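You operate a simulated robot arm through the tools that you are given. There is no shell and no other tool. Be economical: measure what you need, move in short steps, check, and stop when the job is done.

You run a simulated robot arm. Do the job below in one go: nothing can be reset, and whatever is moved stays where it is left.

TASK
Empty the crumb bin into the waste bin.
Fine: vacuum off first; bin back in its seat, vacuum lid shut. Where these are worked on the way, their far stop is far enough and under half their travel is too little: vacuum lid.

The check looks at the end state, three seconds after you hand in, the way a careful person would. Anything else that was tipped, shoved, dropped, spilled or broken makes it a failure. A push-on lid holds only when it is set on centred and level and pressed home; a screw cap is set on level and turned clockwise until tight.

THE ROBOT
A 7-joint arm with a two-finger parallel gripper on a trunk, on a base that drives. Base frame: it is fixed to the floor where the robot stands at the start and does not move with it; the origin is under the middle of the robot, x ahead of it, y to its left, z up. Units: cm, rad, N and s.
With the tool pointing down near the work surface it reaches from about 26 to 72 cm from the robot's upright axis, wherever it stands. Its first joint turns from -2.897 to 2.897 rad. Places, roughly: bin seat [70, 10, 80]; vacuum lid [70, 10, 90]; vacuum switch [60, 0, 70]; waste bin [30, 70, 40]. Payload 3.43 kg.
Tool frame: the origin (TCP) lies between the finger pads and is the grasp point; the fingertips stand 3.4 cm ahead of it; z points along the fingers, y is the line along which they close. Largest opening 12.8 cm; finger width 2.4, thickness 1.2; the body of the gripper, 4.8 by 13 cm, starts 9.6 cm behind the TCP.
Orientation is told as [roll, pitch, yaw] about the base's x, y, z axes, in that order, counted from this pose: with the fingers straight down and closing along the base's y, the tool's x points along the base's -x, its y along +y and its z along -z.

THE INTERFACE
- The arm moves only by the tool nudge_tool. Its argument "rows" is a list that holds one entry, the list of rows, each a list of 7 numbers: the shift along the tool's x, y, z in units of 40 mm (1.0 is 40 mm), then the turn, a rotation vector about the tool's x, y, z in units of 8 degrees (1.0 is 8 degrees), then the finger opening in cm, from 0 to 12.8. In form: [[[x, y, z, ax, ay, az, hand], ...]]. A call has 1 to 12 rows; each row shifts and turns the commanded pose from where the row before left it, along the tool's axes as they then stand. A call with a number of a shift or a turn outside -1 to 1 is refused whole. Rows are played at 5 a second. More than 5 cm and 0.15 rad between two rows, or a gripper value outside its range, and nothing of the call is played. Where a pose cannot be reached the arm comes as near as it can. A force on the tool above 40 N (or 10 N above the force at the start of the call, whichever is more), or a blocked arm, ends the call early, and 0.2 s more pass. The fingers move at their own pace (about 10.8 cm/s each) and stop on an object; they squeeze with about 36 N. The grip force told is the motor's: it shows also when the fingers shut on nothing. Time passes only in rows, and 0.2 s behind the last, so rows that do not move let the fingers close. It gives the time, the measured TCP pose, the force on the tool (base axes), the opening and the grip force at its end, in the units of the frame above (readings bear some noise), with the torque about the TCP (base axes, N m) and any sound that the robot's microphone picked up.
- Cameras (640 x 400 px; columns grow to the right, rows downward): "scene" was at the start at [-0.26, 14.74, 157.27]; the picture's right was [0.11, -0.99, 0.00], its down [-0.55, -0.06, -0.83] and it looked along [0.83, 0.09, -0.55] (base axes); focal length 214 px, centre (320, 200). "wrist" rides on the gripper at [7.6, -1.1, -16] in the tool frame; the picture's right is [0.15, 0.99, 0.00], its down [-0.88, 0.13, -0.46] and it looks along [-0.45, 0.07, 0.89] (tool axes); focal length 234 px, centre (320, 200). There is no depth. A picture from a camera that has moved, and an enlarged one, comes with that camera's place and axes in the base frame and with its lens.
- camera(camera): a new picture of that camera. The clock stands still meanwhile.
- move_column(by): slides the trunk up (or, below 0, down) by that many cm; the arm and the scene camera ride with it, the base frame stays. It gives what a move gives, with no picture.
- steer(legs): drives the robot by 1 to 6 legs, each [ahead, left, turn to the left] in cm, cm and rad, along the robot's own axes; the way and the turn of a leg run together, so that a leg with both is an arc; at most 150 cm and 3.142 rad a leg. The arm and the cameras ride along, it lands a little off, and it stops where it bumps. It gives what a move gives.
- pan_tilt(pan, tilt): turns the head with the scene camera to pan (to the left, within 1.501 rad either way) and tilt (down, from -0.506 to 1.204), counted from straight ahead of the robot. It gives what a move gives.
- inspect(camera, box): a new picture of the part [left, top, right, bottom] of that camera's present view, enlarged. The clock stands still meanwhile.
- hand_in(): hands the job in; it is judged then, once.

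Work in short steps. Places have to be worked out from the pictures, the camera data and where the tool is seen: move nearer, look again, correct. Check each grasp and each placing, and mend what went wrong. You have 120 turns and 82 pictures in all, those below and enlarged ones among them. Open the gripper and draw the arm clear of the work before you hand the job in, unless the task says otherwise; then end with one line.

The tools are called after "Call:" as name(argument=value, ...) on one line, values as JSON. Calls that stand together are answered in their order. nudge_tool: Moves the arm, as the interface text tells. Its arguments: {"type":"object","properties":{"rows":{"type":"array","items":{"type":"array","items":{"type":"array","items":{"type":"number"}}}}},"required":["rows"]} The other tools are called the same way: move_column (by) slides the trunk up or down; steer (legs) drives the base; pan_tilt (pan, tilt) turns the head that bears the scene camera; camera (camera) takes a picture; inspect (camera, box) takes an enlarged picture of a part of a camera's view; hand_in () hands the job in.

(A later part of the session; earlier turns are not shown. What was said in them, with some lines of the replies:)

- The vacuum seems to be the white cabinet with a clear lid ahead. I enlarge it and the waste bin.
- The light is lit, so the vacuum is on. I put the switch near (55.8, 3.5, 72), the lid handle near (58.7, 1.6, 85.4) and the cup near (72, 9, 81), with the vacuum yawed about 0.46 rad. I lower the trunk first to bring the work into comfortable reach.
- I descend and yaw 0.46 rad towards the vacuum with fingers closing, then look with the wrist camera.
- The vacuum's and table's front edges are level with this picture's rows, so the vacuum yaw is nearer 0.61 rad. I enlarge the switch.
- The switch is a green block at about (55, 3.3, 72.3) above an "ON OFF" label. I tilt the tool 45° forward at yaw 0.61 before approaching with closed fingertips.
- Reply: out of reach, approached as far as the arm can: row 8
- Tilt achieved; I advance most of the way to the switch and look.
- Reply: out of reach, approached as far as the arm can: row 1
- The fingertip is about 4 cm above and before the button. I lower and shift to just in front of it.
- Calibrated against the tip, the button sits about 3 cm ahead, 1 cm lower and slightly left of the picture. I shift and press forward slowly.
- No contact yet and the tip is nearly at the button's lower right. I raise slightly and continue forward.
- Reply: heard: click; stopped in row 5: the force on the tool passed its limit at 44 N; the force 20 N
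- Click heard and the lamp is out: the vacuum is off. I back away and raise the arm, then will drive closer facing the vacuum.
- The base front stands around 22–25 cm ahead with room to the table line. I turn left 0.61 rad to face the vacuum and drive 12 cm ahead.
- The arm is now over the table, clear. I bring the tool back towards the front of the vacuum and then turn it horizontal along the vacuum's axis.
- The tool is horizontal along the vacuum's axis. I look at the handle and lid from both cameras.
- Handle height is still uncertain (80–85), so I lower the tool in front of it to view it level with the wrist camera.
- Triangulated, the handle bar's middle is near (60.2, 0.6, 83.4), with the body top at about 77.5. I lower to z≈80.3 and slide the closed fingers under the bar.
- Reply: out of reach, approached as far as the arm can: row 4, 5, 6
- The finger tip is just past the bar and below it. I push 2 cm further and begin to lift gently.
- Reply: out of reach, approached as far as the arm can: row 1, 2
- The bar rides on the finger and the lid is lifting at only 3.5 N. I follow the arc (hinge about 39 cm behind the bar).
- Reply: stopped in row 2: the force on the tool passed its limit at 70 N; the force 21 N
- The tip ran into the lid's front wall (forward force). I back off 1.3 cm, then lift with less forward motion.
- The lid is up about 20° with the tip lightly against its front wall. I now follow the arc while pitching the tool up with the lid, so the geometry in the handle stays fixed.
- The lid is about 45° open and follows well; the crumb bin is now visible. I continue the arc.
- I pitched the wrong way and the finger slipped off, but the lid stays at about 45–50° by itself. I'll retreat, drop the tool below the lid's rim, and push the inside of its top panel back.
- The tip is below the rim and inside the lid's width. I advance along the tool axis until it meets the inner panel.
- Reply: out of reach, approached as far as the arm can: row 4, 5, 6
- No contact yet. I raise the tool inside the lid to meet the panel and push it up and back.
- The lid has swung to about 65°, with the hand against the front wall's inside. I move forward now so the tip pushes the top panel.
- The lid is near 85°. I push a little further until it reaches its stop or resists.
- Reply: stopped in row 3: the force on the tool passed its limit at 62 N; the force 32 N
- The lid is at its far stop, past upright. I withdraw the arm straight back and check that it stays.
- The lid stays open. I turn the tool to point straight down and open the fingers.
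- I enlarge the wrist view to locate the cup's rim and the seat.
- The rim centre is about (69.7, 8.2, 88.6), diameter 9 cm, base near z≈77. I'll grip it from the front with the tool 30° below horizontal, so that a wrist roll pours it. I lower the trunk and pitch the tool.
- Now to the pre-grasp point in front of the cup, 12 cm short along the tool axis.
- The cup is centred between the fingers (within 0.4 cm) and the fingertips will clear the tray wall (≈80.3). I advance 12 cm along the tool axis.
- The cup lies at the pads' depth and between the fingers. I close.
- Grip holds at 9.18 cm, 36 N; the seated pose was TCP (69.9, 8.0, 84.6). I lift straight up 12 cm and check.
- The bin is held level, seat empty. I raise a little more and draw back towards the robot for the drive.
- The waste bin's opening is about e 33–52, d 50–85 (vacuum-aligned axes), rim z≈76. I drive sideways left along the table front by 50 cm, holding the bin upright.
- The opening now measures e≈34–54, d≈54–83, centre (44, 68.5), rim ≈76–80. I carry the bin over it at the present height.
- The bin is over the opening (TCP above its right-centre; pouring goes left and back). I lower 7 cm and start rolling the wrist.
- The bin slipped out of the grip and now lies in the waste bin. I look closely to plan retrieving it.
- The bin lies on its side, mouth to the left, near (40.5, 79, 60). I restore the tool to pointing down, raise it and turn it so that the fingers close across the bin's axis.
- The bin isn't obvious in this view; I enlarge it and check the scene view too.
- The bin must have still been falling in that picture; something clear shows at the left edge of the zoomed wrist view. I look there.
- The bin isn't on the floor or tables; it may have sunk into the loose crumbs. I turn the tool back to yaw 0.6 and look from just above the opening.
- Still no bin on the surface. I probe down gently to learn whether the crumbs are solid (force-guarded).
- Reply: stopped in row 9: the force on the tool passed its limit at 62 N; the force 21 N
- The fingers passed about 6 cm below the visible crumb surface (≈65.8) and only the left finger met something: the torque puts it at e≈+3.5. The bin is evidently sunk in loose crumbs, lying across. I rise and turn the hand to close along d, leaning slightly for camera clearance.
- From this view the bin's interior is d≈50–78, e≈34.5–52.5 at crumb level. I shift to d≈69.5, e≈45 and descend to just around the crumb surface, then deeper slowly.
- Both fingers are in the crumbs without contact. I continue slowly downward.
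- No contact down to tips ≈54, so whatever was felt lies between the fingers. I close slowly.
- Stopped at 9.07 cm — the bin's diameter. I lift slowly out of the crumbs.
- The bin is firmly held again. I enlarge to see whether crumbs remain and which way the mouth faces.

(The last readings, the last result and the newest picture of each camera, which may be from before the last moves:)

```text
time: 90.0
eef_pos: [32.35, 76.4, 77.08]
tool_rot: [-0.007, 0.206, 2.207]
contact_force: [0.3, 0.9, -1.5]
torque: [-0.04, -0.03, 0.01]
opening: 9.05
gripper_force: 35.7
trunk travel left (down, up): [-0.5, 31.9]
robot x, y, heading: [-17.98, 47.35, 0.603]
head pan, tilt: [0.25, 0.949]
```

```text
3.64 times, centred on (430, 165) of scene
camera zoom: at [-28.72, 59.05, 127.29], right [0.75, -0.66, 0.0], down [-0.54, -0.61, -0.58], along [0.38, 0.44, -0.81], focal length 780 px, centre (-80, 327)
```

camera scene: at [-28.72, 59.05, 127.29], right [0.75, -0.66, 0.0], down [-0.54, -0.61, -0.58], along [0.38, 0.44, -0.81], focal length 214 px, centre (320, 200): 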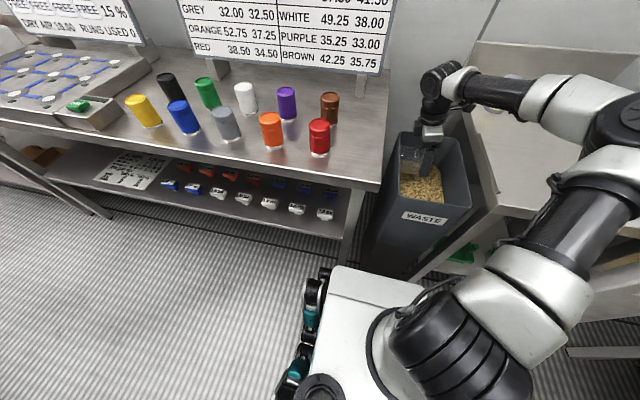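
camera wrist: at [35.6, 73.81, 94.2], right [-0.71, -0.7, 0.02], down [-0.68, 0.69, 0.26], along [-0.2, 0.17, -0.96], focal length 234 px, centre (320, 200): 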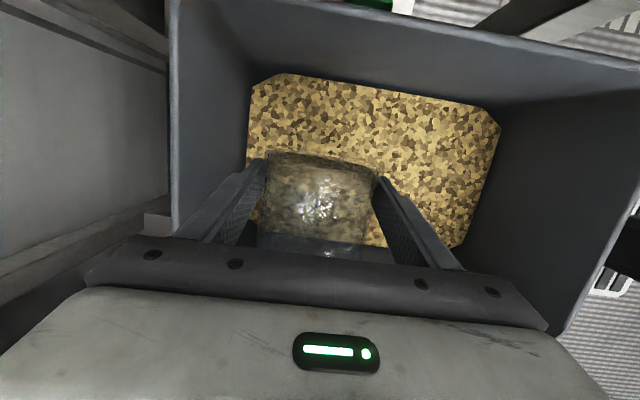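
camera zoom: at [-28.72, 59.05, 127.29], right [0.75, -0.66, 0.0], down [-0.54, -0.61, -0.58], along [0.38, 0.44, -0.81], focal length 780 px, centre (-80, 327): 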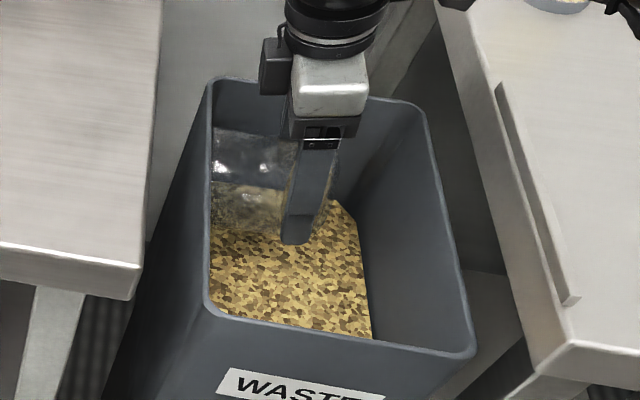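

About a fifth of the crumbs remain at the base; the mouth faces left. I raise it above the rim, shift right a little, then tilt the mouth down 60° over the bin.

Call:
nudge_tool(rows=[[[0.1, 0, -0.5, 0, 0, 0, 0], [0.14, 0, -0.7, 0, 0, 0, 0], [0.14, 0, -0.7, 0, 0, 0, 0], [0.14, 0, -0.7, 0, 0, 0, 0], [0.14, 0, -0.7, 0, 0, 0, 0], [0.14, 0, -0.7, 0, 0, 0, 0], [0.4, 0, -0.4, 0, 0, 0, 0], [0.3, 0, 0, 0, 0, 0, 0]]])

Call:
nudge_tool(rows=[[[0, 0, 0, 0, 0.5, 0, 0], [0, 0, 0, 0, 0.7, 0, 0], [0, 0, 0, 0, 0.7, 0, 0], [0, 0, 0, 0, 0.7, 0, 0], [0, 0, 0, 0, 0.7, 0, 0], [0, 0, 0, 0, 0.7, 0, 0], [0, 0, 0, 0, 0.7, 0, 0], [0, 0, 0, 0, 0.7, 0, 0], [0, 0, 0, 0, 0.7, 0, 0], [0, 0, 0, 0, 0.7, 0, 0], [0, 0, 0, 0, 0.7, 0, 0]]])

Call:
camera(camera="scene")

```text
time: 91.8
eef_pos: [33.61, 74.67, 95.53]
tool_rot: [-0.009, 0.206, 2.207]
contact_force: [1.0, -0.6, -1.3]
torque: [-0.03, -0.03, 0.01]
opening: 9.03
gripper_force: 35.6
trunk travel left (down, up): [-0.5, 31.9]
robot x, y, heading: [-18.0, 47.54, 0.608]
head pan, tilt: [0.25, 0.949]
```

```text
time: 94.2
eef_pos: [33.86, 72.7, 95.48]
tool_rot: [-0.029, 1.254, 2.184]
contact_force: [0.1, 0.1, -0.8]
torque: [-0.02, 0.01, 0.02]
opening: 9.05
gripper_force: 36.9
out of reach, approached as far as the arm can: row 11
trunk travel left (down, up): [-0.5, 31.9]
robot x, y, heading: [-18.09, 47.46, 0.601]
head pan, tilt: [0.25, 0.949]
```

```text
16 pictures are left
camera scene: at [-28.74, 59.05, 127.29], right [0.75, -0.66, 0.0], down [-0.54, -0.61, -0.58], along [0.38, 0.44, -0.81], focal length 214 px, centre (320, 200)
```

scene: 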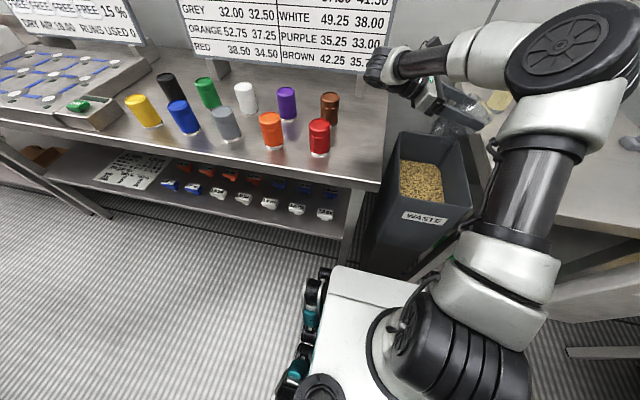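

The mouth now points well down. I check the bin's contents.

Call:
inspect(camera="scene", box=[400, 60, 520, 170])

```text
3.64 times, centred on (460, 115) of scene
camera zoom: at [-28.74, 59.05, 127.29], right [0.75, -0.66, 0.0], down [-0.54, -0.61, -0.58], along [0.38, 0.44, -0.81], focal length 780 px, centre (-189, 509)
```

zoom: 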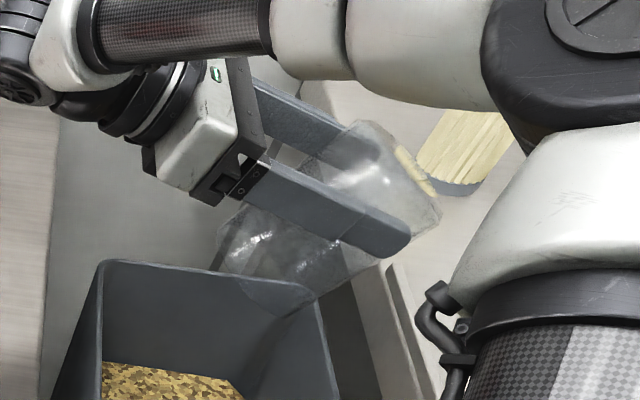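

The bin is clear and empty. I turn the tool back to vertical, then swing it to yaw 0.6.

Call:
nudge_tool(rows=[[[0, 0, 0, 0, -0.75, 0, 0], [0, 0, 0, 0, -0.75, 0, 0], [0, 0, 0, 0, -0.75, 0, 0], [0, 0, 0, 0, -0.75, 0, 0], [0, 0, 0, 0, -0.75, 0, 0], [0, 0, 0, 0, -0.75, 0, 0], [0, 0, 0, 0, -0.75, 0, 0], [0, 0, 0, 0, -0.75, 0, 0], [0, 0, 0, 0, -0.75, 0, 0], [0, 0, 0, 0, -0.75, 0, 0], [0, 0, 0, 0, -0.75, 0, 0], [0, 0, 0, 0, -0.73, 0, 0]]])

Call:
nudge_tool(rows=[[[0, 0, -0.3, 0, 0, 0.5, 0], [0, 0, -0.3, 0, 0, 1, 0], [0, 0, -0.3, 0, 0, 1, 0], [0, 0, -0.3, 0, 0, 1, 0], [0, 0, -0.2, 0, 0, 1, 0], [0, 0, 0, 0, 0, 1, 0], [0, 0, 0, 0, 0, 1, 0], [0, 0, 0, 0, 0, 1, 0], [0, 0, 0, 0, 0, 1, 0], [0, 0, 0, 0, 0, 1, 0], [0, 0, 0, 0, 0, 1, 0], [0, 0, 0, 0, 0, 0.9, 0]]])

Call:
nudge_tool(rows=[[[0.4, 0, 0, 0, 0, 0, 0], [0.8, 0, 0, 0, 0, 0, 0], [0.8, 0, 0, 0, 0, 0, 0], [0.8, 0, 0, 0, 0, 0, 0], [0.8, 0, 0, 0, 0, 0, 0], [0.8, 0, 0, 0, 0, 0, 0], [0.8, 0, 0, 0, 0, 0, 0], [0.4, 0, 0, 0, 0, 0, 0]]])

```text
time: 96.8
eef_pos: [33.83, 72.72, 95.53]
tool_rot: [-0.008, -0.003, 2.208]
contact_force: [0.7, -0.6, -0.9]
torque: [-0.05, -0.01, 0.0]
opening: 9.01
gripper_force: 36.0
trunk travel left (down, up): [-0.5, 31.9]
robot x, y, heading: [-18.22, 47.25, 0.6]
head pan, tilt: [0.25, 0.949]
```

```text
time: 99.4
eef_pos: [33.83, 72.8, 100.97]
tool_rot: [0.001, -0.008, 0.613]
contact_force: [0.6, 0.4, -1.2]
torque: [-0.01, 0.01, -0.01]
opening: 8.99
gripper_force: 36.0
trunk travel left (down, up): [-0.5, 31.9]
robot x, y, heading: [-18.27, 47.45, 0.607]
head pan, tilt: [0.25, 0.949]
```

```text
time: 101.2
eef_pos: [15.51, 59.73, 100.77]
tool_rot: [0.0, -0.009, 0.619]
contact_force: [-0.1, 0.0, -1.0]
torque: [-0.09, 0.07, -0.04]
opening: 8.96
gripper_force: 36.2
trunk travel left (down, up): [-0.5, 31.9]
robot x, y, heading: [-18.42, 47.25, 0.601]
head pan, tilt: [0.25, 0.949]
```

The opening is creeping down slightly (8.96), so I'll bring the bin upright soon and re-grip it on the table. First I pitch the tool up so that the mouth points up.

Call:
nudge_tool(rows=[[[0, 0, 0, 0, -0.6, 0, 0], [0, 0, 0, 0, -0.84, 0, 0], [0, 0, 0, 0, -0.84, 0, 0], [0, 0, 0, 0, -0.84, 0, 0], [0, 0, 0, 0, -0.84, 0, 0], [0, 0, 0, 0, -0.84, 0, 0], [0, 0, 0, 0, -0.84, 0, 0], [0, 0, 0, 0, -0.84, 0, 0], [0, 0, 0, 0, -0.84, 0, 0], [0, 0, 0, 0, -0.84, 0, 0], [0, 0, 0, 0, -0.84, 0, 0], [0, 0, 0, 0, -0.8, 0, 0]]])

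Call:
pan_tilt(pan=-0.2, tilt=0.8)

Call:
camera(camera="scene")

```text
time: 103.8
eef_pos: [21.96, 58.68, 109.15]
tool_rot: [0.002, -1.377, 0.613]
contact_force: [1.5, -0.4, -0.7]
torque: [-0.03, -0.01, 0.0]
opening: 8.93
gripper_force: 36.0
out of reach, approached as far as the arm can: row 9, 10, 11, 12
trunk travel left (down, up): [-0.5, 31.9]
robot x, y, heading: [-18.01, 47.26, 0.608]
head pan, tilt: [0.25, 0.949]
```

```text
time: 104.7
eef_pos: [22.0, 58.65, 109.06]
tool_rot: [0.005, -1.373, 0.614]
contact_force: [0.5, 0.4, -1.1]
torque: [-0.03, 0.04, -0.01]
opening: 8.95
gripper_force: 35.7
trunk travel left (down, up): [-0.5, 31.9]
robot x, y, heading: [-18.13, 47.3, 0.603]
head pan, tilt: [-0.201, 0.799]
```

```text
14 pictures are left
camera scene: at [-26.1, 56.74, 128.44], right [0.39, -0.92, 0.0], down [-0.66, -0.28, -0.7], along [0.64, 0.27, -0.72], focal length 214 px, centre (320, 200)
```

scene: 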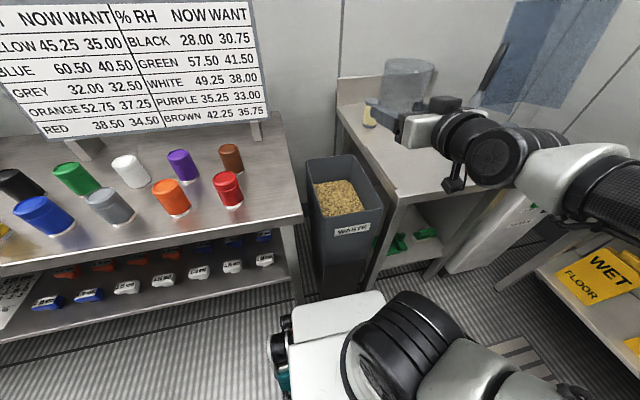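

Upright and empty. I zoom to check its level and where the fingers hold it.

Call:
inspect(camera="scene", box=[360, 45, 460, 145])

```text
4.00 times, centred on (410, 95) of scene
camera zoom: at [-26.1, 56.74, 128.44], right [0.39, -0.92, 0.0], down [-0.66, -0.28, -0.7], along [0.64, 0.27, -0.72], focal length 858 px, centre (-40, 620)
```

zoom: 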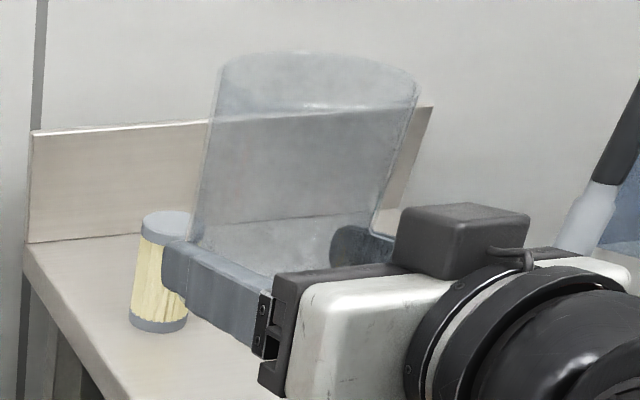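

The fingers now hold only the base end, so I'll set it on the table top (z≈84) and re-grip. I carry it over a clear spot at d≈57, e≈22.

Call:
nudge_tool(rows=[[[0.3, -0.25, 0.133, 0, 0, 0, 0], [0.6, -0.5, 0.266, 0, 0, 0, 0], [0.6, -0.5, 0.266, 0, 0, 0, 0], [0.6, -0.5, 0.266, 0, 0, 0, 0], [0.6, -0.5, 0.266, 0, 0, 0, 0], [0.6, -0.5, 0.266, 0, 0, 0, 0], [0.6, -0.5, 0.266, 0, 0, 0, 0], [0.3, -0.25, 0.133, 0, 0, 0, 0]]])

Call:
inspect(camera="scene", box=[380, 70, 540, 220])

```text
time: 106.5
eef_pos: [33.85, 49.53, 91.01]
tool_rot: [0.001, -1.377, 0.616]
contact_force: [0.0, -0.2, -1.1]
torque: [-0.03, 0.05, -0.01]
opening: 8.93
gripper_force: 35.8
out of reach, approached as far as the arm can: row 1
trunk travel left (down, up): [-0.5, 31.9]
robot x, y, heading: [-18.02, 47.42, 0.604]
head pan, tilt: [-0.201, 0.799]
```

```text
2.67 times, centred on (460, 145) of scene
camera zoom: at [-26.1, 56.74, 128.44], right [0.39, -0.92, 0.0], down [-0.66, -0.28, -0.7], along [0.64, 0.27, -0.72], focal length 572 px, centre (-53, 347)
```

zoom: 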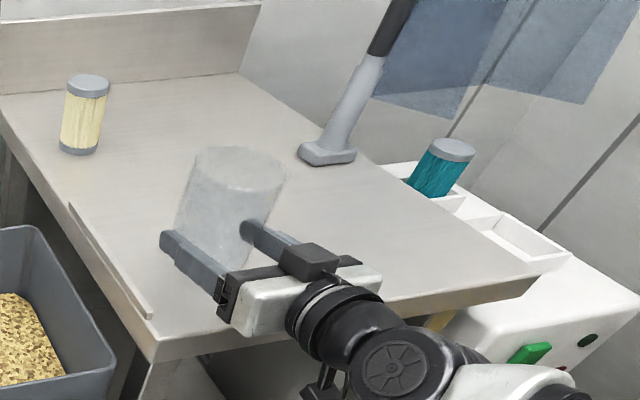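

It's over clear table. I lower it 4 cm, then in finer steps to contact.

Call:
nudge_tool(rows=[[[0.17, 0, 0.034, 0, 0, 0, 0], [0.17, 0, 0.034, 0, 0, 0, 0], [0.17, 0, 0.034, 0, 0, 0, 0], [0.17, 0, 0.034, 0, 0, 0, 0], [0.17, 0, 0.034, 0, 0, 0, 0], [0.17, 0, 0.034, 0, 0, 0, 0]]])

Call:
nudge_tool(rows=[[[0.08, 0, 0.015, 0, 0, 0, 0], [0.08, 0, 0.015, 0, 0, 0, 0], [0.08, 0, 0.015, 0, 0, 0, 0]]])

```text
time: 107.9
eef_pos: [33.97, 49.56, 88.24]
tool_rot: [-0.036, -1.399, 0.648]
contact_force: [2.0, 1.4, 14.5]
torque: [0.13, 0.37, -0.04]
opening: 8.82
gripper_force: 36.0
trunk travel left (down, up): [-0.5, 31.9]
robot x, y, heading: [-18.03, 47.34, 0.601]
head pan, tilt: [-0.201, 0.799]
stopped in row 6: the force on the tool passed its limit at 46 N (the readings are from after the stop); the commanded pose is now the measured one
```

```text
time: 108.4
eef_pos: [34.16, 49.61, 88.27]
tool_rot: [-0.064, -1.41, 0.674]
contact_force: [1.1, 1.1, 13.5]
torque: [0.24, 0.4, -0.05]
opening: 8.83
gripper_force: 36.2
trunk travel left (down, up): [-0.5, 31.9]
robot x, y, heading: [-17.68, 47.32, 0.604]
head pan, tilt: [-0.201, 0.799]
stopped in row 2: the force on the tool passed its limit at 42 N (the readings are from after the stop); the commanded pose is now the measured one
```

Contact: the bin's near-left base edge seems to touch at TCP 88.2. I check its pose before releasing.

Call:
inspect(camera="scene", box=[400, 90, 500, 190])

```text
4.00 times, centred on (450, 140) of scene
camera zoom: at [-26.17, 56.74, 128.4], right [0.39, -0.92, 0.0], down [-0.66, -0.28, -0.7], along [0.64, 0.27, -0.72], focal length 858 px, centre (-200, 440)
```

zoom: 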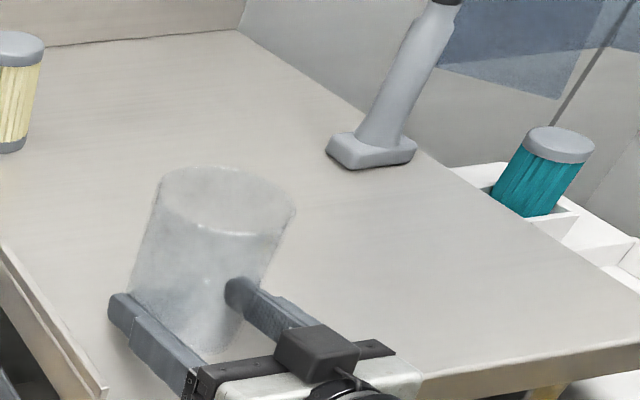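

The bin stands nearly upright on the table. I release slowly and draw straight back.

Call:
nudge_tool(rows=[[[0, 0, 0, 0, 0, 0, 9.2], [0, 0, 0, 0, 0, 0, 9.8], [0, 0, 0, 0, 0, 0, 10.8], [0, 0, 0, 0, 0, 0, 12.5], [0, 0, 0, 0, 0, 0, 12.5], [0, 0, -0.5, 0, 0, 0, 12.5], [0, 0, -0.8, 0, 0, 0, 12.5], [0, 0, -0.8, 0, 0, 0, 12.5], [0, 0, -0.8, 0, 0, 0, 12.5]]])

Call:
inspect(camera="scene", box=[400, 90, 500, 190])

```text
time: 110.4
eef_pos: [24.7, 43.19, 90.09]
tool_rot: [-0.048, -1.406, 0.661]
contact_force: [0.6, -0.1, 0.2]
torque: [-0.03, -0.04, 0.0]
opening: 12.54
gripper_force: 0.1
trunk travel left (down, up): [-0.5, 31.9]
robot x, y, heading: [-18.01, 47.3, 0.601]
head pan, tilt: [-0.201, 0.799]
```

```text
4.00 times, centred on (450, 140) of scene
camera zoom: at [-26.08, 56.74, 128.45], right [0.39, -0.92, 0.0], down [-0.66, -0.28, -0.7], along [0.64, 0.27, -0.72], focal length 858 px, centre (-200, 440)
```

zoom: 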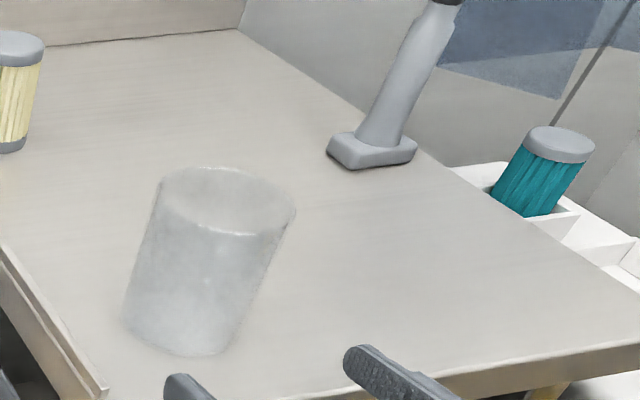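

The bin stands upright and empty on the table. I set the tool to 30° below horizontal at a pre-grasp point and look with the wrist camera.

Call:
nudge_tool(rows=[[[-0.55, -0.075, -0.065, 0, 0, 0, 12.6], [-0.55, -0.075, -0.065, 0, 0, 0, 12.6], [0, 0, 0, 0, 0.63, 0, 12.6], [0, 0, 0, 0, 0.63, 0, 12.6], [0, 0, 0, 0, 0.63, 0, 12.6], [0, 0, 0, 0, 0.63, 0, 12.6], [-0.55, -0.075, -0.065, 0, 0, 0, 12.6], [-0.4, -0.075, 0, 0, 0, 0, 12.6]]])

Call:
camera(camera="wrist")

```text
time: 112.2
eef_pos: [26.72, 43.22, 98.05]
tool_rot: [-0.018, -1.053, 0.627]
contact_force: [0.9, -0.4, 0.3]
torque: [0.01, 0.05, 0.02]
opening: 12.61
gripper_force: 0.0
trunk travel left (down, up): [-0.5, 31.9]
robot x, y, heading: [-17.98, 47.05, 0.602]
head pan, tilt: [-0.201, 0.799]
```

```text
9 pictures are left
camera wrist: at [12.98, 32.22, 99.21], right [-0.63, 0.77, -0.14], down [-0.05, 0.14, 0.99], along [0.78, 0.63, -0.05], focal length 234 px, centre (320, 200)
```

wrist: 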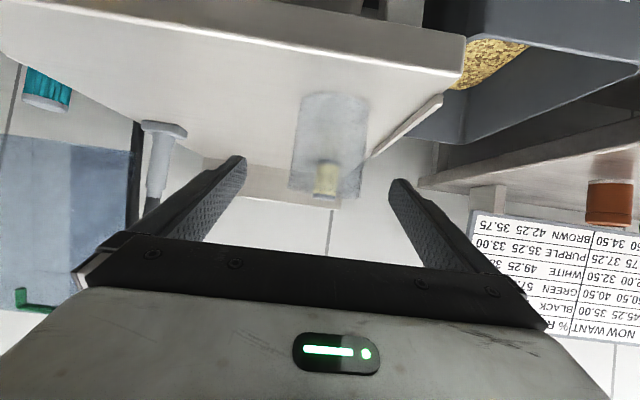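

The cup centre is 13.1 cm ahead along the tool axis and 1.3 cm towards +y. I correct, advance, and close.

Call:
nudge_tool(rows=[[[-0.13, 0.165, 0.3, 0, 0, 0, 12.6], [-0.13, 0.165, 0.6, 0, 0, 0, 12.6], [0, 0, 0.75, 0, 0, 0, 12.6], [0, 0, 0.75, 0, 0, 0, 12.6], [0, 0, 0.72, 0, 0, 0, 12.6], [0, 0, 0, 0, 0, 0, 12.6]]])

Call:
inspect(camera="scene", box=[390, 80, 510, 190])

```text
time: 113.6
eef_pos: [35.02, 50.64, 92.86]
tool_rot: [-0.017, -1.054, 0.626]
contact_force: [0.0, 0.3, 0.2]
torque: [-0.03, 0.01, -0.02]
opening: 12.59
gripper_force: 0.1
trunk travel left (down, up): [-0.5, 31.9]
robot x, y, heading: [-18.42, 47.42, 0.608]
head pan, tilt: [-0.201, 0.799]
```

```text
3.64 times, centred on (450, 135) of scene
camera zoom: at [-26.1, 56.73, 128.44], right [0.39, -0.92, 0.0], down [-0.66, -0.28, -0.7], along [0.64, 0.27, -0.72], focal length 780 px, centre (-153, 436)
```

zoom: 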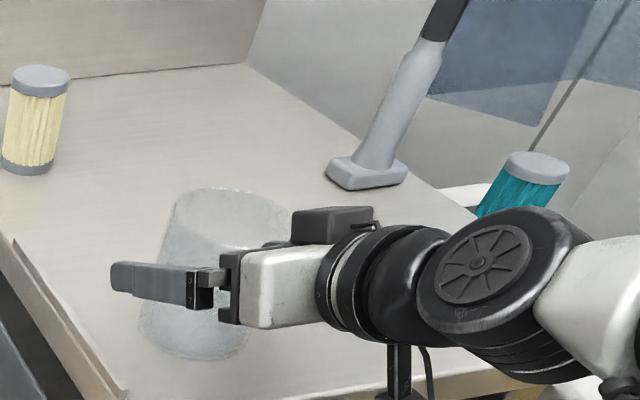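

The TCP projects onto the cup's axis. I close and lift slightly, checking grip.

Call:
nudge_tool(rows=[[[0, 0, 0, 0, 0, 0, 11], [0, 0, 0, 0, 0, 0, 9.5], [0, 0, 0, 0, 0, 0, 6], [0, 0, 0, 0, 0, 0, 0], [0, 0, 0, 0, 0, 0, 0], [-0.1, 0, -0.06, 0, 0, 0, 0], [-0.22, 0, -0.125, 0, 0, 0, 0], [-0.22, 0, -0.125, 0, 0, 0, 0], [-0.3, 0, -0.17, 0, 0, 0, 0], [-0.3, 0, -0.17, 0, 0, 0, 0], [-0.3, 0, -0.17, 0, 0, 0, 0], [-0.2, 0, -0.12, 0, 0, 0, 0]]])

```text
time: 116.2
eef_pos: [35.36, 50.78, 100.12]
tool_rot: [-0.013, -1.053, 0.626]
contact_force: [-0.2, 0.2, -0.6]
torque: [0.01, -0.01, 0.04]
opening: 8.82
gripper_force: 36.1
trunk travel left (down, up): [-0.5, 31.9]
robot x, y, heading: [-18.18, 47.46, 0.602]
head pan, tilt: [-0.201, 0.799]
```

Held at 8.82 cm and lifted. I draw back 8 cm and drive 50 cm right, back in front of the vacuum.

Call:
nudge_tool(rows=[[[0.2, 0, -0.35, 0, 0, 0, 0], [0.25, 0, -0.435, 0, 0, 0, 0], [0.25, 0, -0.435, 0, 0, 0, 0], [0.25, 0, -0.435, 0, 0, 0, 0], [0.15, 0, -0.26, 0, 0, 0, 0]]])

Call:
steer(legs=[[0, -25, 0], [0, -25, 0]])

Call:
pan_tilt(pan=-0.3, tilt=0.8)

Call:
inspect(camera="scene", box=[290, 80, 490, 240])

```text
time: 117.4
eef_pos: [28.26, 45.54, 99.97]
tool_rot: [-0.015, -1.053, 0.625]
contact_force: [0.0, 0.7, -1.4]
torque: [-0.01, -0.02, 0.01]
opening: 8.84
gripper_force: 36.1
trunk travel left (down, up): [-0.5, 31.9]
robot x, y, heading: [-18.33, 47.35, 0.607]
head pan, tilt: [-0.201, 0.799]
```

```text
time: 123.1
eef_pos: [57.13, 4.47, 100.01]
tool_rot: [-0.016, -1.055, 0.632]
contact_force: [-0.2, -0.6, -0.6]
torque: [-0.04, -0.01, 0.03]
opening: 8.81
gripper_force: 35.9
trunk travel left (down, up): [-0.5, 31.9]
robot x, y, heading: [10.68, 6.35, 0.607]
head pan, tilt: [-0.201, 0.799]
```

```text
time: 123.8
eef_pos: [57.01, 4.46, 100.05]
tool_rot: [-0.016, -1.053, 0.632]
contact_force: [0.8, -0.2, -1.0]
torque: [-0.01, 0.0, -0.01]
opening: 8.83
gripper_force: 35.7
trunk travel left (down, up): [-0.5, 31.9]
robot x, y, heading: [10.56, 6.1, 0.608]
head pan, tilt: [-0.3, 0.799]
```

```text
2.50 times, centred on (390, 160) of scene
camera zoom: at [2.94, 14.48, 128.44], right [0.3, -0.95, 0.0], down [-0.68, -0.22, -0.7], along [0.66, 0.21, -0.72], focal length 536 px, centre (145, 300)
```

zoom: 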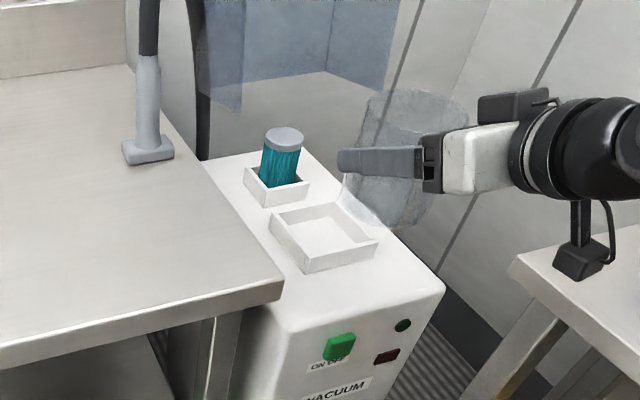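

The bin is held upright beside its seat. I move over the seat (recorded TCP 69.9, 8.0) and lower most of the way.

Call:
nudge_tool(rows=[[[-0.157, -0.115, 0.273, 0, 0, 0, 0], [-0.314, -0.23, 0.546, 0, 0, 0, 0], [-0.314, -0.23, 0.546, 0, 0, 0, 0], [-0.314, -0.23, 0.546, 0, 0, 0, 0], [-0.314, -0.23, 0.546, 0, 0, 0, 0], [-0.157, -0.115, 0.273, 0, 0, 0, 0], [0.26, 0, 0.15, 0, 0, 0, 0], [0.43, 0, 0.25, 0, 0, 0, 0], [0.43, 0, 0.25, 0, 0, 0, 0], [0.43, 0, 0.25, 0, 0, 0, 0], [0.43, 0, 0.25, 0, 0, 0, 0], [0.2, 0, 0.115, 0, 0, 0, 0]]])

Call:
inspect(camera="scene", box=[350, 110, 460, 200])

```text
time: 126.4
eef_pos: [69.97, 8.08, 90.2]
tool_rot: [-0.016, -1.055, 0.632]
contact_force: [-0.2, 0.3, -1.4]
torque: [0.03, 0.01, 0.0]
opening: 8.77
gripper_force: 35.8
trunk travel left (down, up): [-0.5, 31.9]
robot x, y, heading: [10.78, 5.99, 0.612]
head pan, tilt: [-0.3, 0.799]
```

```text
4.44 times, centred on (405, 155) of scene
camera zoom: at [2.94, 14.48, 128.44], right [0.3, -0.95, 0.0], down [-0.68, -0.22, -0.7], along [0.66, 0.21, -0.72], focal length 953 px, centre (-58, 400)
```

zoom: 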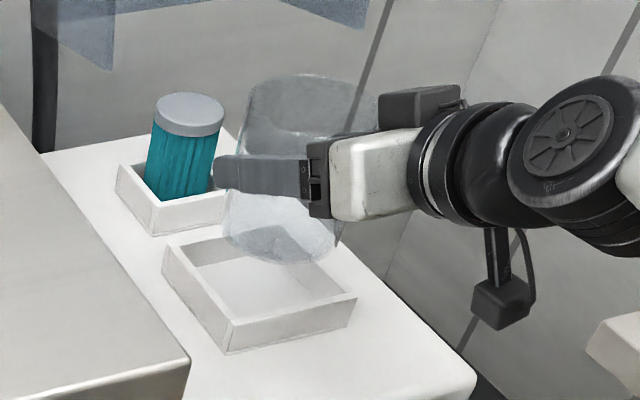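

Projected straight down, the base lands on the tray's centre. I lower slowly.

Call:
nudge_tool(rows=[[[0.13, 0, 0.075, 0, 0, 0, 0], [0.13, 0, 0.075, 0, 0, 0, 0], [0.13, 0, 0.075, 0, 0, 0, 0], [0.13, 0, 0.075, 0, 0, 0, 0], [0.13, 0, 0.075, 0, 0, 0, 0], [0.13, 0, 0.075, 0, 0, 0, 0], [0.13, 0, 0.075, 0, 0, 0, 0]]])

Call:
nudge_tool(rows=[[[0.065, 0, 0.0375, 0, 0, 0, 0], [0.065, 0, 0.0375, 0, 0, 0, 0], [0.065, 0, 0.0375, 0, 0, 0, 0]]])

```text
time: 128.0
eef_pos: [70.13, 8.14, 85.99]
tool_rot: [-0.021, -1.056, 0.637]
contact_force: [3.4, 1.7, 4.4]
torque: [0.01, -0.01, -0.02]
opening: 8.77
gripper_force: 35.8
trunk travel left (down, up): [-0.5, 31.9]
robot x, y, heading: [10.76, 5.89, 0.607]
head pan, tilt: [-0.3, 0.799]
```

```text
time: 128.8
eef_pos: [70.29, 7.91, 84.94]
tool_rot: [-0.015, -1.055, 0.633]
contact_force: [5.9, 7.8, 2.1]
torque: [0.39, -0.33, -0.07]
opening: 8.58
gripper_force: 35.9
trunk travel left (down, up): [-0.5, 31.9]
robot x, y, heading: [10.52, 5.62, 0.61]
head pan, tilt: [-0.3, 0.799]
```

Contact with some sideways force (bin against the near tray wall). I look before releasing.

Call:
inspect(camera="scene", box=[350, 110, 460, 200])

```text
4.44 times, centred on (405, 155) of scene
camera zoom: at [2.97, 14.51, 128.44], right [0.3, -0.95, 0.0], down [-0.68, -0.22, -0.7], along [0.66, 0.21, -0.72], focal length 953 px, centre (-58, 400)
```

zoom: 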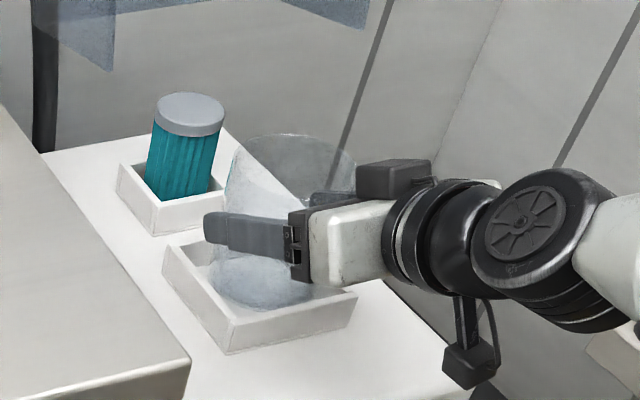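

The base is inside the tray. I open slowly and withdraw along the tool axis.

Call:
nudge_tool(rows=[[[0, 0, 0, 0, 0, 0, 8.9], [0, 0, 0, 0, 0, 0, 9.4], [0, 0, 0, 0, 0, 0, 10.2], [0, 0, 0, 0, 0, 0, 11.5], [0, 0, 0, 0, 0, 0, 12.6], [0, 0, 0, 0, 0, 0, 12.6], [0, 0, -0.6, 0, 0, 0, 12.6], [0, 0, -0.9, 0, 0, 0, 12.6], [0, 0, -0.9, 0, 0, 0, 12.6], [0, 0, -0.9, 0, 0, 0, 12.6]]])

Call:
inspect(camera="scene", box=[350, 110, 460, 200])

```text
time: 131.0
eef_pos: [60.2, 1.38, 91.77]
tool_rot: [-0.015, -1.053, 0.633]
contact_force: [0.0, 0.2, -0.7]
torque: [0.04, -0.03, 0.03]
opening: 12.59
gripper_force: 0.1
trunk travel left (down, up): [-0.5, 31.9]
robot x, y, heading: [10.6, 6.02, 0.61]
head pan, tilt: [-0.3, 0.799]
```

```text
4.44 times, centred on (405, 155) of scene
camera zoom: at [2.97, 14.49, 128.44], right [0.3, -0.95, 0.0], down [-0.68, -0.22, -0.7], along [0.66, 0.21, -0.72], focal length 953 px, centre (-58, 400)
```

zoom: 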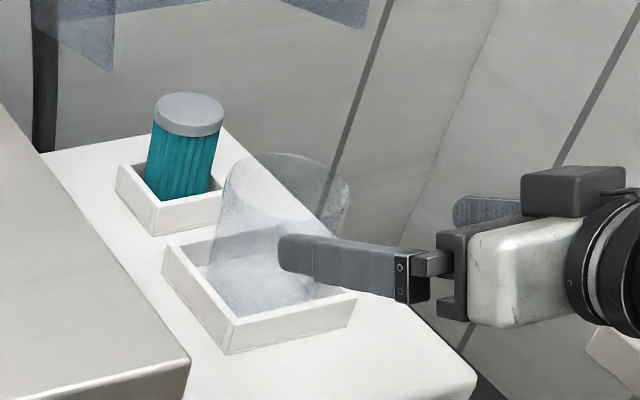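

The bin stands seated. To shut the lid I'll pull its handle (estimated at d≈88.5, z≈128) from behind with closed fingers pitched 45°. I raise the trunk for reach and set the pitch.

Call:
move_column(by=28)

Call:
nudge_tool(rows=[[[0, 0, 0, 0, 0.94, 0, 0], [0, 0, 0, 0, 0.94, 0, 0], [-0.72, 0, -0.72, 0, 0, 0, 0], [-0.72, 0, -0.72, 0, 0, 0, 0], [-0.72, 0, -0.72, 0, 0, 0, 0], [-0.72, 0, -0.72, 0, 0, 0, 0], [-0.72, 0, -0.72, 0, 0, 0, 0]]])

Call:
pan_tilt(pan=-0.2, tilt=0.5)

Call:
camera(camera="scene")

```text
time: 133.8
eef_pos: [60.35, 1.3, 119.65]
tool_rot: [-0.015, -1.054, 0.633]
contact_force: [-0.9, -0.3, -0.4]
torque: [0.03, 0.01, 0.01]
opening: 12.6
gripper_force: 0.1
trunk travel left (down, up): [-28.5, 3.9]
robot x, y, heading: [10.61, 5.78, 0.61]
head pan, tilt: [-0.3, 0.799]
```

```text
time: 135.4
eef_pos: [60.52, 1.4, 140.11]
tool_rot: [-0.01, -0.793, 0.626]
contact_force: [-0.7, 0.1, 0.0]
torque: [0.0, 0.0, 0.01]
opening: 0.03
gripper_force: 33.3
trunk travel left (down, up): [-28.5, 3.9]
robot x, y, heading: [10.57, 6.16, 0.613]
head pan, tilt: [-0.3, 0.799]
```

```text
time: 136.2
eef_pos: [60.53, 1.49, 140.05]
tool_rot: [-0.009, -0.789, 0.624]
contact_force: [0.7, -0.4, -0.4]
torque: [-0.01, -0.02, -0.04]
opening: 0.0
gripper_force: 32.4
trunk travel left (down, up): [-28.5, 3.9]
robot x, y, heading: [10.72, 5.89, 0.61]
head pan, tilt: [-0.201, 0.499]
```

```text
3 pictures are left
camera scene: at [3.6, 15.63, 159.03], right [0.4, -0.92, 0.0], down [-0.44, -0.19, -0.88], along [0.81, 0.35, -0.48], focal length 214 px, centre (320, 200)
```

scene: 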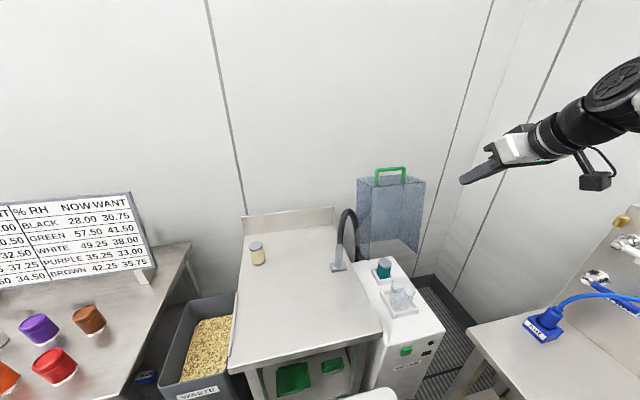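

The handle is confirmed at about (92, 22.4, 128.5). I move the closed fingers over and behind it at z≈140.

Call:
nudge_tool(rows=[[[-0.69, -0.032, 0.69, 0, 0, 0, 0], [-0.69, -0.032, 0.69, 0, 0, 0, 0], [-0.69, -0.032, 0.69, 0, 0, 0, 0], [-0.69, -0.032, 0.69, 0, 0, 0, 0], [-0.69, -0.032, 0.69, 0, 0, 0, 0], [-0.69, -0.032, 0.69, 0, 0, 0, 0], [-0.69, -0.032, 0.69, 0, 0, 0, 0], [-0.69, -0.032, 0.69, 0, 0, 0, 0], [-0.69, -0.032, 0.69, 0, 0, 0, 0], [-0.69, -0.032, 0.69, 0, 0, 0, 0]]])

```text
time: 138.4
eef_pos: [89.0, 21.45, 139.04]
tool_rot: [-0.012, -0.79, 0.627]
contact_force: [-0.2, -0.2, -0.5]
torque: [-0.02, 0.04, 0.02]
opening: 0.0
gripper_force: 33.3
out of reach, approached as far as the arm can: row 9, 10
trunk travel left (down, up): [-28.5, 3.9]
robot x, y, heading: [10.33, 5.99, 0.612]
head pan, tilt: [-0.201, 0.499]
```

Reach ends 4.5 cm short; I drive 5 cm ahead (clear of the vacuum's front) to gain it.

Call:
steer(legs=[[5, 0, 0]])

```text
time: 139.5
eef_pos: [92.62, 23.99, 138.98]
tool_rot: [-0.01, -0.789, 0.624]
contact_force: [0.5, -0.1, -0.7]
torque: [-0.01, 0.04, 0.02]
opening: 0.0
gripper_force: 33.1
trunk travel left (down, up): [-28.5, 3.9]
robot x, y, heading: [14.35, 8.34, 0.608]
head pan, tilt: [-0.201, 0.499]
stopped in leg 1: the robot was blocked; the commanded pose is now the measured one
```

Bumped lightly at the end; I back off 1 cm, then lower the finger behind the bar.

Call:
steer(legs=[[-1, 0, 0]])

Call:
nudge_tool(rows=[[[0.3, 0, 0.4, 0, 0, 0, 0], [0.354, 0, 0.354, 0, 0, 0, 0], [0.354, 0, 0.354, 0, 0, 0, 0], [0.3, 0, 0.3, 0, 0, 0, 0]]])

```text
time: 140.2
eef_pos: [91.71, 23.42, 138.93]
tool_rot: [-0.008, -0.788, 0.622]
contact_force: [0.1, -0.2, -0.3]
torque: [0.01, 0.01, 0.02]
opening: 0.0
gripper_force: 32.8
trunk travel left (down, up): [-28.5, 3.9]
robot x, y, heading: [12.82, 7.7, 0.604]
head pan, tilt: [-0.201, 0.499]
```

```text
time: 141.2
eef_pos: [92.26, 23.73, 131.26]
tool_rot: [-0.01, -0.789, 0.622]
contact_force: [-0.1, 0.8, 0.1]
torque: [0.0, 0.0, -0.02]
opening: 0.0
gripper_force: 32.5
trunk travel left (down, up): [-28.5, 3.9]
robot x, y, heading: [13.63, 7.79, 0.605]
head pan, tilt: [-0.201, 0.499]
```

The finger is behind the bar. I pull forward along the arc about the hinge (d≈90, z≈88) for the first 30°.

Call:
nudge_tool(rows=[[[0.663, 0, -0.398, 0, 0, 0, 0], [0.52, 0, -0.398, 0, 0, 0, 0], [0.743, 0, -0.46, 0, 0, 0, 0], [0.778, 0, -0.424, 0, 0, 0, 0], [0.813, 0, -0.318, 0, 0, 0, 0], [0.849, 0, -0.283, 0, 0, 0, 0]]])

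Call:
inspect(camera="scene", box=[320, 120, 480, 320])

```text
time: 142.6
eef_pos: [77.08, 12.6, 125.21]
tool_rot: [-0.008, -0.788, 0.623]
contact_force: [0.1, 0.5, 0.5]
torque: [-0.01, 0.02, 0.02]
opening: 0.0
gripper_force: 33.0
trunk travel left (down, up): [-28.5, 3.9]
robot x, y, heading: [13.25, 7.99, 0.609]
head pan, tilt: [-0.201, 0.499]
```

```text
2.00 times, centred on (400, 220) of scene
camera zoom: at [6.35, 17.73, 159.03], right [0.39, -0.92, 0.0], down [-0.44, -0.19, -0.88], along [0.81, 0.35, -0.48], focal length 429 px, centre (160, 160)
```

zoom: 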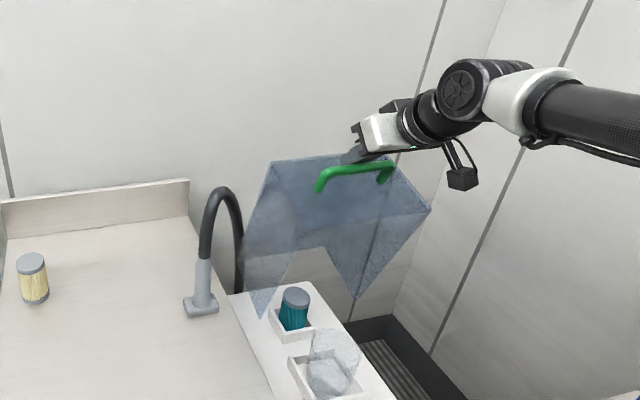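

The lid follows nicely (≈30° down). I continue the arc to about 70°, retracting the tip slightly to stay off the front wall.

Call:
nudge_tool(rows=[[[0.849, 0, -0.277, 0, 0, 0, 0], [0.866, 0, -0.224, 0, 0, 0, 0], [0.884, 0, -0.035, 0, 0, 0, 0], [0.884, 0, 0.035, 0, 0, 0, 0], [0.866, 0, 0.124, 0, 0, 0, 0], [0.849, 0, 0.177, 0, 0, 0, 0], [0.849, 0, 0.283, 0, 0, 0, 0], [0.813, 0, 0.318, 0, 0, 0, 0]]])

```text
time: 144.4
eef_pos: [61.64, 2.25, 104.61]
tool_rot: [-0.01, -0.789, 0.625]
contact_force: [0.4, -1.2, -0.5]
torque: [-0.02, -0.03, -0.02]
opening: 0.0
gripper_force: 32.7
trunk travel left (down, up): [-28.5, 3.9]
robot x, y, heading: [13.28, 8.01, 0.609]
head pan, tilt: [-0.201, 0.499]
```

Continue the arc down to the closed position, with the last centimetres slow.

Call:
nudge_tool(rows=[[[0.778, 0, 0.424, 0, 0, 0, 0], [0.743, 0, 0.46, 0, 0, 0, 0], [0.69, 0, 0.548, 0, 0, 0, 0], [0.654, 0, 0.583, 0, 0, 0, 0], [0.38, 0, 0.433, 0, 0, 0, 0], [0.38, 0, 0.433, 0, 0, 0, 0], [0.12, 0, 0.12, 0, 0, 0, 0], [0.12, 0, 0.12, 0, 0, 0, 0]]])

```text
time: 146.2
eef_pos: [60.77, 1.18, 85.31]
tool_rot: [-0.02, -0.8, 0.634]
contact_force: [9.7, 7.7, 35.2]
torque: [0.04, -0.06, -0.02]
opening: 0.0
gripper_force: 32.9
trunk travel left (down, up): [-28.5, 3.9]
robot x, y, heading: [13.62, 8.04, 0.61]
head pan, tilt: [-0.201, 0.499]
```

35 N of resistance at the closed height: the lid is home. I lift off, draw back and take a look.

Call:
nudge_tool(rows=[[[-0.3, 0, -0.3, 0, 0, 0, 0], [-0.53, 0, -0.53, 0, 0, 0, 0], [-0.53, 0, -0.53, 0, 0, 0, 0], [-0.53, 0, -0.53, 0, 0, 0, 0], [-0.53, 0, -0.53, 0, 0, 0, 0], [-0.53, 0, -0.53, 0, 0, 0, 0], [0.5, 0, -0.6, 0, 0, 0, 4], [0.5, 0, -0.6, 0, 0, 0, 8], [0.5, 0, -0.6, 0, 0, 0, 8]]])

Call:
pan_tilt(pan=-0.15, tilt=0.85)

Call:
camera(camera="scene")

```text
time: 148.2
eef_pos: [52.48, -4.58, 102.61]
tool_rot: [-0.008, -0.788, 0.623]
contact_force: [0.1, 0.0, -0.3]
torque: [0.0, 0.02, -0.02]
opening: 8.01
gripper_force: 0.0
trunk travel left (down, up): [-28.5, 3.9]
robot x, y, heading: [13.68, 7.92, 0.608]
head pan, tilt: [-0.201, 0.499]
```

```text
time: 149.1
eef_pos: [52.72, -4.49, 102.73]
tool_rot: [-0.009, -0.789, 0.622]
contact_force: [-0.8, 0.4, -0.5]
torque: [0.01, -0.02, 0.0]
opening: 8.0
gripper_force: 0.0
trunk travel left (down, up): [-28.5, 3.9]
robot x, y, heading: [13.65, 8.22, 0.6]
head pan, tilt: [-0.15, 0.85]
```

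```text
1 pictures are left
camera scene: at [5.02, 17.59, 156.04], right [0.44, -0.9, 0.0], down [-0.67, -0.33, -0.66], along [0.59, 0.29, -0.75], focal length 214 px, centre (320, 200)
```

scene: 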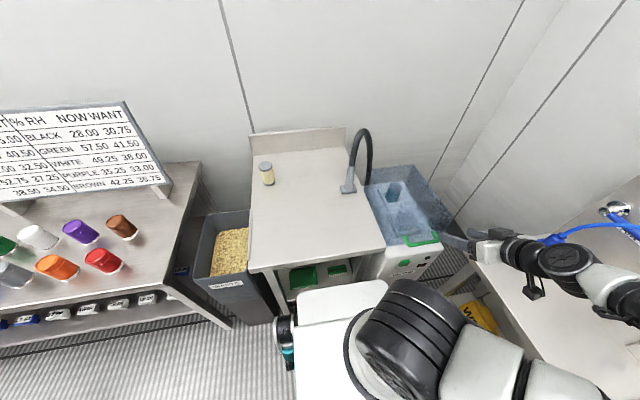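

The lid looks shut. I use the last picture to verify the lid, bin and switch lamp closely.

Call:
inspect(camera="scene", box=[340, 150, 460, 280])

```text
3.08 times, centred on (400, 215) of scene
camera zoom: at [5.02, 17.59, 156.04], right [0.44, -0.9, 0.0], down [-0.67, -0.33, -0.66], along [0.59, 0.29, -0.75], focal length 660 px, centre (74, 154)
```

zoom: 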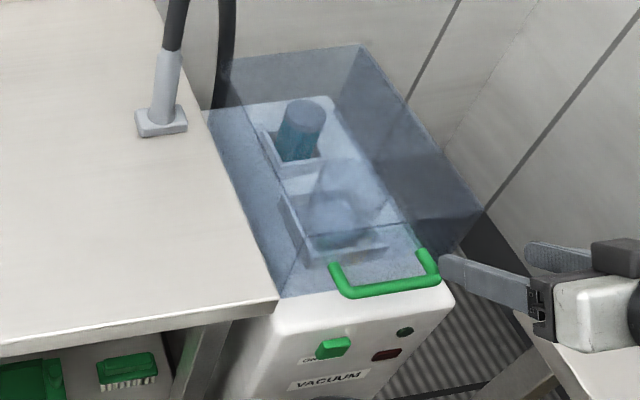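

Lid shut, empty bin in its seat, lamp off. I draw the arm further clear and back the base off a little before handing in.

Call:
nudge_tool(rows=[[[-0.2, 0, -0.7, 0, 0, 0, 8], [-0.2, 0, -0.7, 0, 0, 0, 8], [-0.2, 0, -0.7, 0, 0, 0, 8]]])

Call:
steer(legs=[[-5, 0, 0]])

Call:
hand_in()

```text
time: 149.8
eef_pos: [49.2, -7.06, 110.3]
tool_rot: [-0.01, -0.788, 0.623]
contact_force: [0.5, -0.4, 0.4]
torque: [-0.01, 0.01, 0.03]
opening: 8.02
gripper_force: 0.0
trunk travel left (down, up): [-28.5, 3.9]
robot x, y, heading: [13.35, 8.23, 0.608]
head pan, tilt: [-0.15, 0.85]
```

```text
time: 150.8
eef_pos: [44.99, -10.02, 110.23]
tool_rot: [-0.008, -0.787, 0.623]
contact_force: [0.3, 0.1, 0.1]
torque: [0.0, -0.02, -0.01]
opening: 8.01
gripper_force: 0.1
trunk travel left (down, up): [-28.5, 3.9]
robot x, y, heading: [9.4, 5.19, 0.607]
head pan, tilt: [-0.15, 0.85]
```

```text
The job is handed in.
```

I handed the job in with the vacuum off, the crumb bin emptied into the waste bin and back in its seat, and the lid shut; on the way the bin slipped into the waste bin and had to be fished out, and the base bumped something once in front of the vacuum, with nothing visibly moved afterwards.
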